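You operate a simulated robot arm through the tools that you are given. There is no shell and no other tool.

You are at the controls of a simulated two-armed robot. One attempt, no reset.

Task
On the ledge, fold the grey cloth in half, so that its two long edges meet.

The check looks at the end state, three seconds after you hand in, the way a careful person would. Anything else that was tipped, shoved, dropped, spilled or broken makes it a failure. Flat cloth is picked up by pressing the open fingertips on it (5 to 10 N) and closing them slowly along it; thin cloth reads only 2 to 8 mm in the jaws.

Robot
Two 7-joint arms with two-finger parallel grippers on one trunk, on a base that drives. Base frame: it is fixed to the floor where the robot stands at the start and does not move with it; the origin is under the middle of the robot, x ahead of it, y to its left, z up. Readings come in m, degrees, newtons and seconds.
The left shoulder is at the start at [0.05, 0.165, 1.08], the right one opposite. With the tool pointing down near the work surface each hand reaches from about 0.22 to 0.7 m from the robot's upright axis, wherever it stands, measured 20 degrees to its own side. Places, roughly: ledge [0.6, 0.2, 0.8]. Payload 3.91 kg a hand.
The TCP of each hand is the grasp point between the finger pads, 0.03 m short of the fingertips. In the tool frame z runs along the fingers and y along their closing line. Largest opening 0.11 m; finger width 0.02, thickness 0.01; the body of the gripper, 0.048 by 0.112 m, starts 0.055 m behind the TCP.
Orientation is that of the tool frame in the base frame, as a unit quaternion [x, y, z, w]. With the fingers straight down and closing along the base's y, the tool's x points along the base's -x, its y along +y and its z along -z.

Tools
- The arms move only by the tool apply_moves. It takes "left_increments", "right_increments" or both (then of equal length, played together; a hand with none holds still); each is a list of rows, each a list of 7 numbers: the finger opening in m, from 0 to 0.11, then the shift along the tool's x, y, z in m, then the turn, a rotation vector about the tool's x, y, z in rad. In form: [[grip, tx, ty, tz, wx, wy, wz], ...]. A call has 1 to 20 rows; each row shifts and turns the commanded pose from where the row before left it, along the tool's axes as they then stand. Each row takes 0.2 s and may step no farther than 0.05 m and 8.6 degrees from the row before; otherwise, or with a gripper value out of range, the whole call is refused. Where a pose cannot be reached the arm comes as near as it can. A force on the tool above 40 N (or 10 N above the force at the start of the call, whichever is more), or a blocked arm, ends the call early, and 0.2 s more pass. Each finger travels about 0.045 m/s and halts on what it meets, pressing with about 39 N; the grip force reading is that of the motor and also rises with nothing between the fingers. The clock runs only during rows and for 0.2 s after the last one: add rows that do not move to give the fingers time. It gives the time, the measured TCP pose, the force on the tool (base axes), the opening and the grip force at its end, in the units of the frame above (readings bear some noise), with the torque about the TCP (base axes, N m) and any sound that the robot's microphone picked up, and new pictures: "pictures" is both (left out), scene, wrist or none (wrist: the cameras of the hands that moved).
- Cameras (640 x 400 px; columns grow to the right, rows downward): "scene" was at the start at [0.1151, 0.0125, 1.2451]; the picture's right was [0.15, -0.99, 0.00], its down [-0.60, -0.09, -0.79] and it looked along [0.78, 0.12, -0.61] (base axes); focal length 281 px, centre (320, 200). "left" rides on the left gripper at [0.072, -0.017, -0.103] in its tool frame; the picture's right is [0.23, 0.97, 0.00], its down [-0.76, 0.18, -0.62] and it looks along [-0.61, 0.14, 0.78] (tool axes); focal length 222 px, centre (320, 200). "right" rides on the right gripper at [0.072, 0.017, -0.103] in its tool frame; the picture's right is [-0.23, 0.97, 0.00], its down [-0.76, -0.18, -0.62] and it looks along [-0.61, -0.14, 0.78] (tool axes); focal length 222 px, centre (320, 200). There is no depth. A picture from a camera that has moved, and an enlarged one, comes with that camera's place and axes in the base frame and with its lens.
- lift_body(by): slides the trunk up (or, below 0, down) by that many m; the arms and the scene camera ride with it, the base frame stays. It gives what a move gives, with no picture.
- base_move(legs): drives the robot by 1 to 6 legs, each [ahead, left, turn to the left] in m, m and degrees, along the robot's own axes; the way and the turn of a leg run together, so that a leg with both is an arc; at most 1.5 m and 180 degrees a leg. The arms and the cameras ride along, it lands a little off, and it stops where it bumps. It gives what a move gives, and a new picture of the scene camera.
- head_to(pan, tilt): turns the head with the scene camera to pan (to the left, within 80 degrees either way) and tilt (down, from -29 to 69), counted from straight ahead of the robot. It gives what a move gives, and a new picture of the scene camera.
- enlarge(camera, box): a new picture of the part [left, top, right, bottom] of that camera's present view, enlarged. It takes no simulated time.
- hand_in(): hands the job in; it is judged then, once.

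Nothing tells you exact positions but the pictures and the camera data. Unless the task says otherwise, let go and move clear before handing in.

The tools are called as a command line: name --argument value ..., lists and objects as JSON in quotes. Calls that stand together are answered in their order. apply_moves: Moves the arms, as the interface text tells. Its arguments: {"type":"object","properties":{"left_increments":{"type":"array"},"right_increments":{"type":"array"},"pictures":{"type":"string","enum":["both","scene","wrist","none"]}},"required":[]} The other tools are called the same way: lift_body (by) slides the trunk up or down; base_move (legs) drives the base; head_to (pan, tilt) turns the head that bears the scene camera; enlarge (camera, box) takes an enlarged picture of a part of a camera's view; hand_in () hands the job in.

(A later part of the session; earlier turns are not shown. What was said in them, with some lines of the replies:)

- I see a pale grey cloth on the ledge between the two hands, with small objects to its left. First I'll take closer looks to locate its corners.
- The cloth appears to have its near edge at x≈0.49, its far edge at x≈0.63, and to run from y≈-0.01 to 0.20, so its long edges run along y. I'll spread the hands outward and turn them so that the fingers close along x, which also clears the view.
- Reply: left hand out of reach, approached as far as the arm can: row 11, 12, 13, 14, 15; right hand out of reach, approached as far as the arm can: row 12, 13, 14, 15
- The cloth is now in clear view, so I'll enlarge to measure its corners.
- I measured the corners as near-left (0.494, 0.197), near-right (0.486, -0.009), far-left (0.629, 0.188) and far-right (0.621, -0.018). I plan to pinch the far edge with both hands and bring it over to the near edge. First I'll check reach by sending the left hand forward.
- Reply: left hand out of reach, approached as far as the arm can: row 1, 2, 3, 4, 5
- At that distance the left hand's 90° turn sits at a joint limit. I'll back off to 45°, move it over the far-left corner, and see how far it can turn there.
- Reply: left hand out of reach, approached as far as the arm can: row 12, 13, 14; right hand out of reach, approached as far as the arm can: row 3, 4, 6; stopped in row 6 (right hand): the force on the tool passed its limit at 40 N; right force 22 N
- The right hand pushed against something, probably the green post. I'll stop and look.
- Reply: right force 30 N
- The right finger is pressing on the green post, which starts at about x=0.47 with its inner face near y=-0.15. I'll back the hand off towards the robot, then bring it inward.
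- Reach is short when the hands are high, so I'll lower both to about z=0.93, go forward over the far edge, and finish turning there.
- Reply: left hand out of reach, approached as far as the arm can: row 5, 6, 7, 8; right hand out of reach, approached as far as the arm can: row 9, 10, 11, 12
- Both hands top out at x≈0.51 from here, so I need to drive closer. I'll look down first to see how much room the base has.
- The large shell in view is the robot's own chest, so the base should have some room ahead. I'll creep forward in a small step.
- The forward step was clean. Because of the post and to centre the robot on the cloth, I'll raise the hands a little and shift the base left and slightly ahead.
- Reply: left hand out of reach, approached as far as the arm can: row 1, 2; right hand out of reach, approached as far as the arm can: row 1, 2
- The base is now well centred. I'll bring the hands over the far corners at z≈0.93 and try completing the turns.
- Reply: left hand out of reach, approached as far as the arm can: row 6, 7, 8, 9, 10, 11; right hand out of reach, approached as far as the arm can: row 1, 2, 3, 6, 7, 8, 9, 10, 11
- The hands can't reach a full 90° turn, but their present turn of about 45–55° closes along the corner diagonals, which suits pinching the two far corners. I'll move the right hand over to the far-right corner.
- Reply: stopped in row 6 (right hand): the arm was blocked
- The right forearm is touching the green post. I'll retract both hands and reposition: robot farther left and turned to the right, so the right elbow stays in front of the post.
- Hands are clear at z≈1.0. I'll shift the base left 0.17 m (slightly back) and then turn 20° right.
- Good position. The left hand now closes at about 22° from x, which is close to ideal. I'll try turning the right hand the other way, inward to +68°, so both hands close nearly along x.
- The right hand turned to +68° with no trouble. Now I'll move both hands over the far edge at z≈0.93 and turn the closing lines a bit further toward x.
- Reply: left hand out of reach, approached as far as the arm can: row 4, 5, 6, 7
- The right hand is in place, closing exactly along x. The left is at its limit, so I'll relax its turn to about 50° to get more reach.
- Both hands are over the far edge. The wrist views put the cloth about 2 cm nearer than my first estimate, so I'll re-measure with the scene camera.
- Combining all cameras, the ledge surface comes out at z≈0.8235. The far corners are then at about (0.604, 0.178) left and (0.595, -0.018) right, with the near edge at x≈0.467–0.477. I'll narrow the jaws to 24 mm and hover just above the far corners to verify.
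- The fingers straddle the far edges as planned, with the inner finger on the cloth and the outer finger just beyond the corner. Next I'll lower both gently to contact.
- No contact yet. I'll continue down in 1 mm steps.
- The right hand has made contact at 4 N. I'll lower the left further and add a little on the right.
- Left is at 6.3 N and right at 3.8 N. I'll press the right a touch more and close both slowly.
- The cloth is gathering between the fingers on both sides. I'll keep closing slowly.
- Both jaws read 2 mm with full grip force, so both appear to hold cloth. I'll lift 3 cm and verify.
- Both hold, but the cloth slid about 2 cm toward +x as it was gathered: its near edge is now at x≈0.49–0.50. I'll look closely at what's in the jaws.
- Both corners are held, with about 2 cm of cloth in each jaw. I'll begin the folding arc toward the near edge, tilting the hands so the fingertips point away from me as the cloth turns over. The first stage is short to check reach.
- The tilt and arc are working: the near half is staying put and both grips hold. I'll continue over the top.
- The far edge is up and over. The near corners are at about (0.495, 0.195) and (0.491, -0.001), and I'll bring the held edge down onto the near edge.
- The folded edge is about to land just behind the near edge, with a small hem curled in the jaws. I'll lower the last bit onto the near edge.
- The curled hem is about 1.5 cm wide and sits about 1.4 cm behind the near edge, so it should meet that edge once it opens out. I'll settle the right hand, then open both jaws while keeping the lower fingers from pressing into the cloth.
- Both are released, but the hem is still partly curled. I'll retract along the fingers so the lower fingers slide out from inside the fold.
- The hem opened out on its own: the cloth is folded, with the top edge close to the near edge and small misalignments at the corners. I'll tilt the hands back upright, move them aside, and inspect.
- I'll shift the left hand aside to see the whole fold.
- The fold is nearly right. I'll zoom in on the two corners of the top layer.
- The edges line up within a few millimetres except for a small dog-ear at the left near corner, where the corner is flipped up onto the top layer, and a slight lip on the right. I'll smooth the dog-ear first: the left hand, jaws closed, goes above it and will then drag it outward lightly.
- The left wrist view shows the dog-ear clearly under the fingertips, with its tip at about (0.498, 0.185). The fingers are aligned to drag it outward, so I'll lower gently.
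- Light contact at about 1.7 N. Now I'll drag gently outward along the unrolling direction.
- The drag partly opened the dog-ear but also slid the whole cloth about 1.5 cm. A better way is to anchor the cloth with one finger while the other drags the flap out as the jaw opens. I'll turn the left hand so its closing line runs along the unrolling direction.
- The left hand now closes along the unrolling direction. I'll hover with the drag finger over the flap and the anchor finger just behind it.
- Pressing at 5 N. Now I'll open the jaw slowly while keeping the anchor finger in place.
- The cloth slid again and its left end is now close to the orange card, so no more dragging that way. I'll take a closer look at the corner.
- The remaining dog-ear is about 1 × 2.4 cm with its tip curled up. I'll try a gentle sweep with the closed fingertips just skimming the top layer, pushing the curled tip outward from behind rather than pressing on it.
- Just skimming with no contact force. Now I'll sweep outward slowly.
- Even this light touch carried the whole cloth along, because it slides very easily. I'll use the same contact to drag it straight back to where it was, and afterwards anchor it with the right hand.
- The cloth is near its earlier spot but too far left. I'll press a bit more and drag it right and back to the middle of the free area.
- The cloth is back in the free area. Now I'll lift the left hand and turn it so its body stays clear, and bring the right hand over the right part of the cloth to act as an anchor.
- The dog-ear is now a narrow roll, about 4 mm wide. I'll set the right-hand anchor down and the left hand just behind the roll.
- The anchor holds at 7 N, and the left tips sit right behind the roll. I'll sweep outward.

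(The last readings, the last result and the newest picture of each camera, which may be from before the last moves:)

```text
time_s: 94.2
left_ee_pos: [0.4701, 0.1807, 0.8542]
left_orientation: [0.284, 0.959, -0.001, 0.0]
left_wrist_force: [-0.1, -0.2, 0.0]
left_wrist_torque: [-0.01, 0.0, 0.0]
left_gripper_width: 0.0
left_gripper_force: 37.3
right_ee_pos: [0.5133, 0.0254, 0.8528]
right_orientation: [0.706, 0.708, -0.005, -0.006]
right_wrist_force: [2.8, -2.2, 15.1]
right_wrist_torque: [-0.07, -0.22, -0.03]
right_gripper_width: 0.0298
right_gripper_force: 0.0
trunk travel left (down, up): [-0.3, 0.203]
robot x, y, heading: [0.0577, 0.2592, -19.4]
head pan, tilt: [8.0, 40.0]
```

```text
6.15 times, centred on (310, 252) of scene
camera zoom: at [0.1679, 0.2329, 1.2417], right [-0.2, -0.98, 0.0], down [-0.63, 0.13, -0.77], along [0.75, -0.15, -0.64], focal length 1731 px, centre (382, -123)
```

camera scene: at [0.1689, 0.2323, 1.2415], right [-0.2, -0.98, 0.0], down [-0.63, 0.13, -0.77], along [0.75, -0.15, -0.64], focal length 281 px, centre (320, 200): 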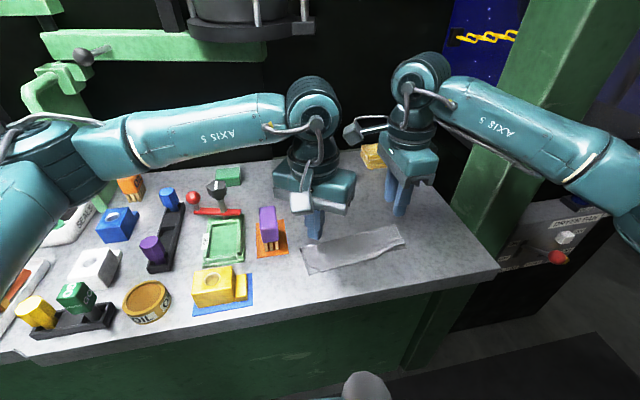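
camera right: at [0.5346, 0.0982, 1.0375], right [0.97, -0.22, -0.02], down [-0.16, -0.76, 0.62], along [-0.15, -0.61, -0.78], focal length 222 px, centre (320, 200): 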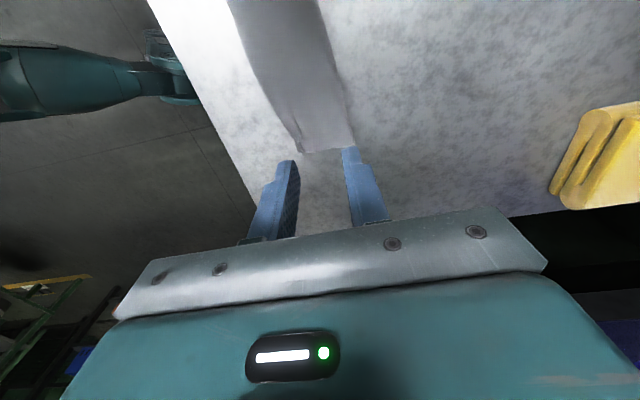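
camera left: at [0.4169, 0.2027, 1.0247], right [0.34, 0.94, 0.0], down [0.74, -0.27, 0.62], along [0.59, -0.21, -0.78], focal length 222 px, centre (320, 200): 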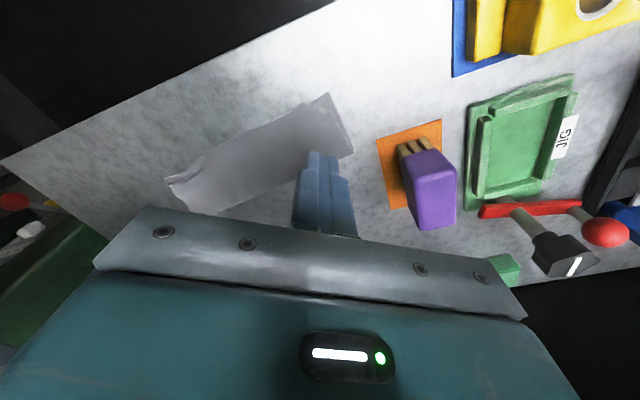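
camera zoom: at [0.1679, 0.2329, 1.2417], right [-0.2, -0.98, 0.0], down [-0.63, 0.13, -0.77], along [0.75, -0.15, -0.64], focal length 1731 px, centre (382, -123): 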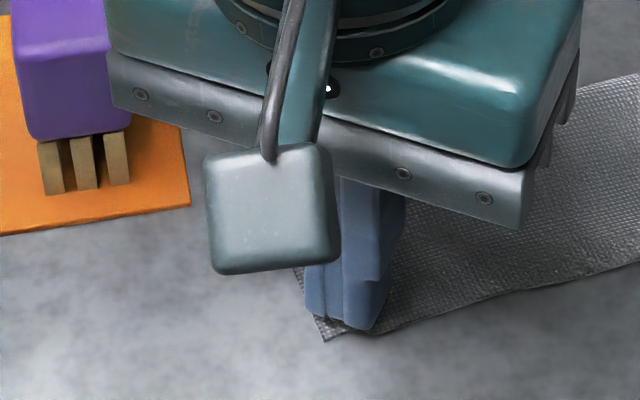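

The anchor holds and the sweep is passing over the roll. I'll continue past the corner, then lift and look.

apply_moves --left_increments '[[0, 0.003, 0, 0, 0, 0, 0], [0, 0.003, 0, 0, 0, 0, 0], [0, 0.003, 0, 0, 0, 0, 0], [0, 0.003, 0, 0, 0, 0, 0], [0, 0.003, 0, 0, 0, 0, 0], [0, 0.003, 0, 0, 0, 0, 0], [0, 0, 0, -0.01, 0, 0, 0], [0, 0, 0, -0.03, 0, 0, 0], [0, -0.025, 0, -0.02, 0, 0, 0], [0, -0.025, 0, 0, 0, 0, 0], [0, 0, 0, 0, 0, 0, 0]]' --pictures "none"

enlarge --camera "left" --box '[200, 50, 400, 180]'

enlarge --camera "scene" --box '[270, 220, 400, 285]'

```text
time_s: 96.6
left_ee_pos: [0.4955, 0.1635, 0.9153]
left_orientation: [0.284, 0.959, -0.001, 0.001]
left_wrist_force: [0.0, 0.4, 0.6]
left_wrist_torque: [0.04, 0.02, -0.01]
left_gripper_width: 0.0002
left_gripper_force: 38.2
right_ee_pos: [0.5115, 0.0261, 0.8517]
right_orientation: [0.706, 0.708, -0.005, -0.006]
right_wrist_force: [1.5, -1.0, 16.9]
right_wrist_torque: [-0.06, -0.21, 0.01]
right_gripper_width: 0.0301
right_gripper_force: 0.1
trunk travel left (down, up): [-0.3, 0.203]
robot x, y, heading: [0.0608, 0.261, -19.4]
head pan, tilt: [8.0, 40.0]
```

```text
3.08 times, centred on (300, 115) of left
camera zoom: at [0.4253, 0.1903, 1.0197], right [0.34, 0.94, 0.0], down [0.73, -0.26, 0.62], along [0.59, -0.21, -0.78], focal length 684 px, centre (382, 462)
```

zoom: 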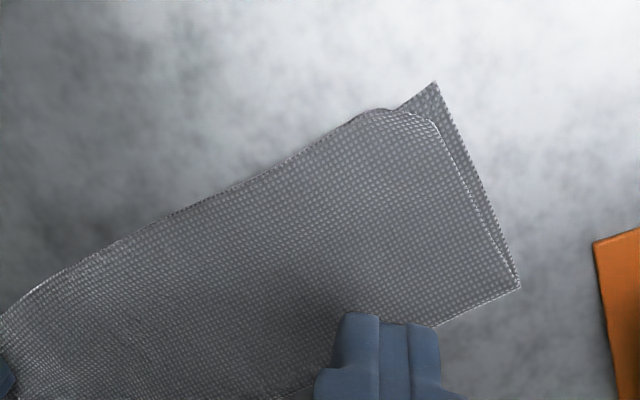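

```text
4.92 times, centred on (335, 252) of scene
camera zoom: at [0.1677, 0.2331, 1.2417], right [-0.2, -0.98, 0.0], down [-0.63, 0.13, -0.77], along [0.75, -0.15, -0.64], focal length 1385 px, centre (246, -58)
```

zoom: 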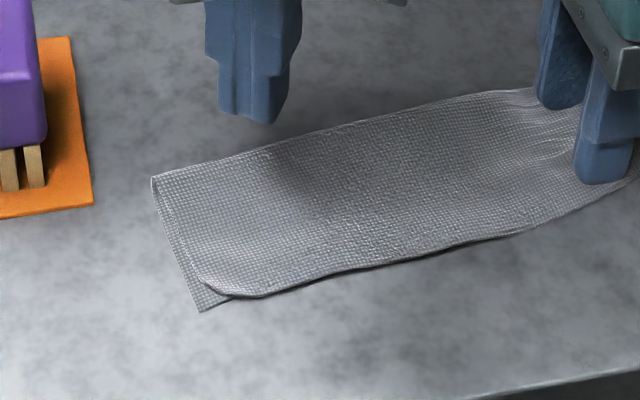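

The dog-ear is almost entirely gone, with the top corner now within about 7 mm of the lower one. I'll lift the right hand straight up and check the right end.

apply_moves --right_increments '[[0.03, 0, 0, -0.005, 0, 0, 0], [0.03, 0, 0, -0.015, 0, 0, 0], [0.03, 0, 0, -0.03, 0, 0, 0], [0.03, 0, 0.0, -0.03, 0, 0, 0], [0.03, 0, 0.03, 0, 0, 0, 0], [0.03, 0, 0.02, 0, 0, 0, 0], [0.03, 0, 0, 0, 0, 0, 0]]' --left_increments '[[0, 0, 0, 0, 0, 0, 0], [0, 0, 0, 0, 0, 0, 0], [0, 0, 0, 0, 0, 0, 0], [0, 0, 0, 0, 0, 0, 0], [0, 0, 0, 0, 0, 0, 0], [0, 0, 0, 0, 0, 0, 0], [0, 0, 0, 0, 0, 0, 0]]' --pictures "none"

enlarge --camera "scene" --box '[290, 210, 420, 285]'

enlarge --camera "right" --box '[160, 20, 380, 160]'

```text
time_s: 98.2
left_ee_pos: [0.4966, 0.1636, 0.9158]
left_orientation: [0.284, 0.959, 0.0, 0.0]
left_wrist_force: [0.1, -0.2, -0.5]
left_wrist_torque: [0.0, 0.02, 0.02]
left_gripper_width: 0.0
left_gripper_force: 38.0
right_ee_pos: [0.565, 0.0246, 0.9304]
right_orientation: [0.706, 0.709, -0.005, -0.007]
right_wrist_force: [-0.3, 0.6, 0.5]
right_wrist_torque: [-0.01, -0.03, 0.01]
right_gripper_width: 0.0302
right_gripper_force: 0.1
trunk travel left (down, up): [-0.3, 0.203]
robot x, y, heading: [0.0575, 0.2589, -19.6]
head pan, tilt: [8.0, 40.0]
```

```text
4.92 times, centred on (355, 248) of scene
camera zoom: at [0.1688, 0.2325, 1.2415], right [-0.2, -0.98, 0.0], down [-0.63, 0.13, -0.77], along [0.75, -0.15, -0.64], focal length 1385 px, centre (148, -34)
```

zoom: 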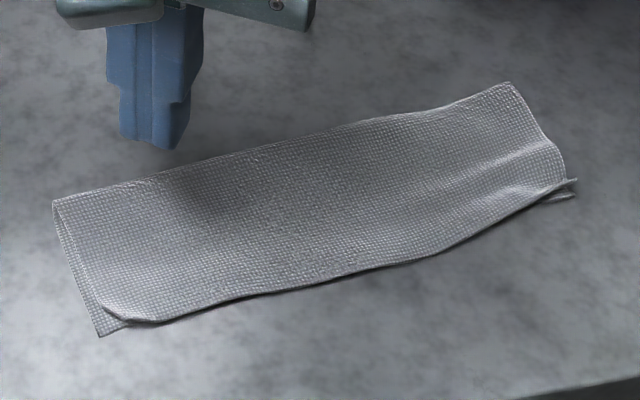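

```text
2.86 times, centred on (270, 90) of right
camera zoom: at [0.5838, 0.0973, 1.0334], right [0.97, -0.22, -0.02], down [-0.16, -0.76, 0.62], along [-0.15, -0.61, -0.78], focal length 635 px, centre (463, 514)
```

zoom: 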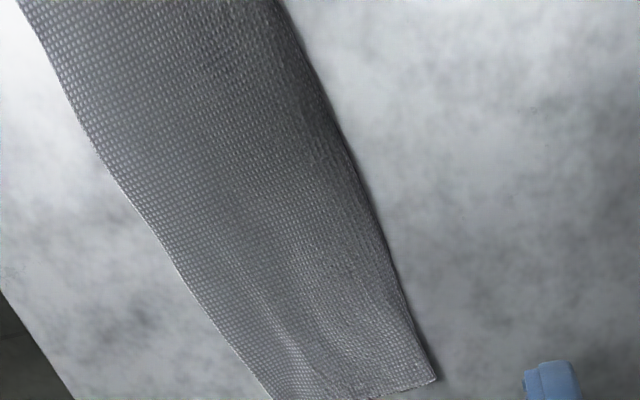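

The fold now looks good: the long edges meet within a few millimetres and the corners are nearly flat. I'll withdraw both hands well clear and do a final check of the scene.

apply_moves --left_increments '[[0.0, 0, 0, -0.03, 0, 0, 0], [0.0, 0, 0, -0.03, 0, 0, 0], [0.0, 0.032, -0.006, -0.01, 0, 0, 0], [0.0, 0.032, -0.006, 0, 0, 0, 0], [0.0, 0.032, -0.006, 0, 0, 0, 0], [0.0, 0.032, -0.006, 0, 0, 0, 0], [0.0, 0, 0, 0, 0, 0, 0]]' --right_increments '[[0.03, 0, 0, -0.02, 0, 0, 0], [0.03, 0, 0, -0.02, 0, 0, 0], [0.03, -0.01, -0.04, 0, 0, 0, 0], [0.03, -0.015, -0.04, 0, 0, 0, 0], [0.03, -0.015, -0.04, 0, 0, 0, 0], [0.03, -0.02, -0.04, 0, 0, 0, 0], [0.03, 0, 0, 0, 0, 0, 0]]'

enlarge --camera "scene" --box '[285, 205, 415, 290]'

```text
time_s: 99.8
left_ee_pos: [0.3743, 0.2145, 0.9855]
left_orientation: [0.283, 0.959, -0.001, 0.0]
left_wrist_force: [-0.3, 0.3, -0.6]
left_wrist_torque: [0.02, -0.04, 0.01]
left_gripper_width: 0.0001
left_gripper_force: 37.6
right_ee_pos: [0.4047, -0.0343, 0.9739]
right_orientation: [0.706, 0.708, -0.005, -0.007]
right_wrist_force: [-0.5, 0.0, -0.4]
right_wrist_torque: [0.0, -0.01, 0.01]
right_gripper_width: 0.03
right_gripper_force: 0.0
trunk travel left (down, up): [-0.3, 0.203]
robot x, y, heading: [0.059, 0.2591, -19.6]
head pan, tilt: [8.0, 40.0]
camera scene: at [0.1689, 0.2326, 1.2415], right [-0.2, -0.98, 0.0], down [-0.63, 0.13, -0.77], along [0.75, -0.15, -0.64], focal length 281 px, centre (320, 200)
camera right: at [0.4228, 0.0382, 1.0765], right [0.97, -0.22, -0.02], down [-0.16, -0.76, 0.63], along [-0.15, -0.61, -0.78], focal length 222 px, centre (320, 200)
camera left: at [0.3045, 0.2404, 1.088], right [0.34, 0.94, 0.0], down [0.74, -0.26, 0.62], along [0.59, -0.21, -0.78], focal length 222 px, centre (320, 200)
```

scene: 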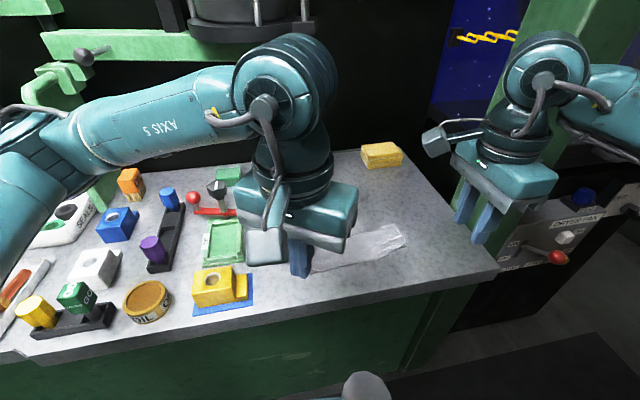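
right: 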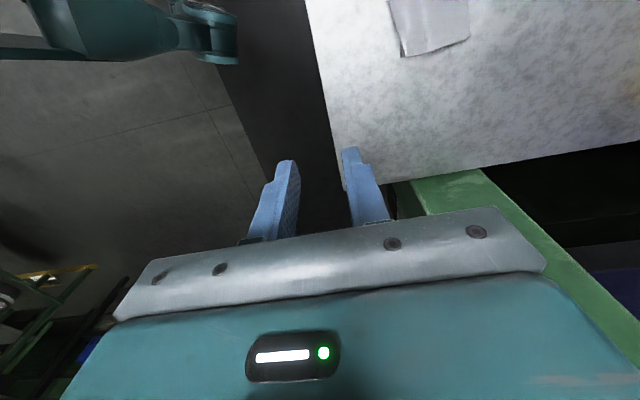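
left: 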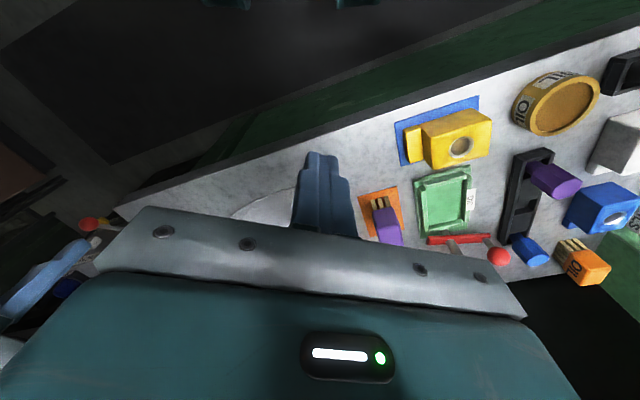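

```text
4.71 times, centred on (350, 248) of scene
camera zoom: at [0.1689, 0.2326, 1.2415], right [-0.2, -0.98, 0.0], down [-0.63, 0.13, -0.77], along [0.75, -0.15, -0.64], focal length 1324 px, centre (179, -24)
```

zoom: 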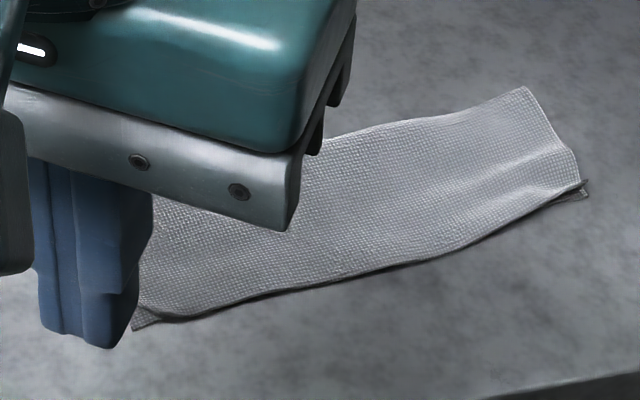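

Everything else on the ledge looks upright and in place. I'll move the left hand a bit more aside for one last unobstructed look.

apply_moves --left_increments '[[0.02, 0.018, 0.028, -0.01, 0, 0, 0], [0.02, 0.018, 0.028, -0.01, 0, 0, 0], [0.02, 0.018, 0.028, -0.01, 0, 0, 0], [0.02, 0, 0, 0, 0, 0, 0]]' --pictures "scene"

enlarge --camera "scene" --box '[285, 205, 415, 290]'

```text
time_s: 100.8
left_ee_pos: [0.3768, 0.3126, 1.0146]
left_orientation: [0.285, 0.959, -0.001, -0.001]
left_wrist_force: [0.1, -0.4, 0.0]
left_wrist_torque: [-0.03, -0.01, -0.01]
left_gripper_width: 0.0201
left_gripper_force: 0.0
right_ee_pos: [0.4051, -0.0335, 0.9735]
right_orientation: [0.706, 0.708, -0.005, -0.007]
right_wrist_force: [-0.2, 0.0, 0.2]
right_wrist_torque: [-0.01, 0.0, -0.02]
right_gripper_width: 0.03
right_gripper_force: 0.0
trunk travel left (down, up): [-0.3, 0.203]
robot x, y, heading: [0.0588, 0.2579, -19.4]
head pan, tilt: [8.0, 40.0]
camera scene: at [0.1689, 0.2324, 1.2415], right [-0.2, -0.98, 0.0], down [-0.63, 0.13, -0.77], along [0.75, -0.15, -0.64], focal length 281 px, centre (320, 200)
```

scene: 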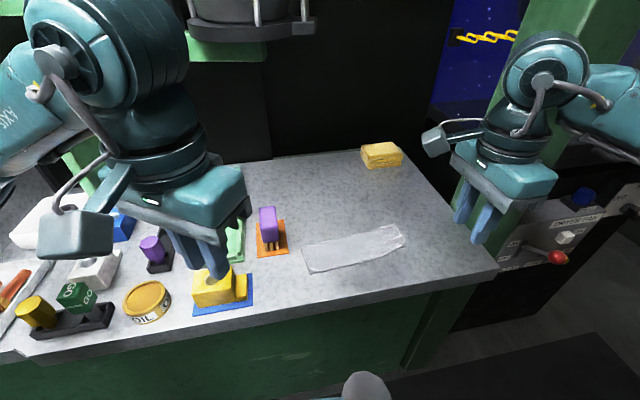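

```text
4.71 times, centred on (350, 248) of scene
camera zoom: at [0.1689, 0.2324, 1.2415], right [-0.2, -0.98, 0.0], down [-0.63, 0.13, -0.77], along [0.75, -0.15, -0.64], focal length 1324 px, centre (179, -24)
```

zoom: 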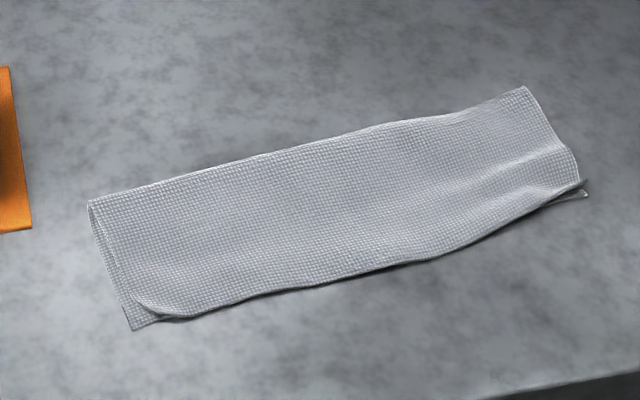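

The cloth lies folded in half along its length. Its long edges meet, apart from a few millimetres at the right end and a small curl at the left near corner. Both hands are clear and nothing else has been disturbed, so I'm handing in.

hand_in

```text
The job is handed in.
```

The grey cloth is folded in half on the ledge, and I've handed the job in; I don't have the check's verdict yet.

- **Fold:** in the last pictures the two long edges meet within a few millimetres along most of their length. There is a small gap at the right end. At the left near corner the top layer is still slightly curled, about 7 mm short of the lower corner.
- **Position:** the cloth slid around while I folded and smoothed it. It ended close to where it began, in the clear part of the ledge and away from the orange card.
- **Contact with the post:** early on, the right arm pressed against the green post twice before I moved the robot further left and turned it. One of those presses passed the 40 N force limit. The post showed no sign of movement.
- **Other objects:** everything else on the ledge that I could see looked upright and in place. Both hands had let go and were clear of the cloth.
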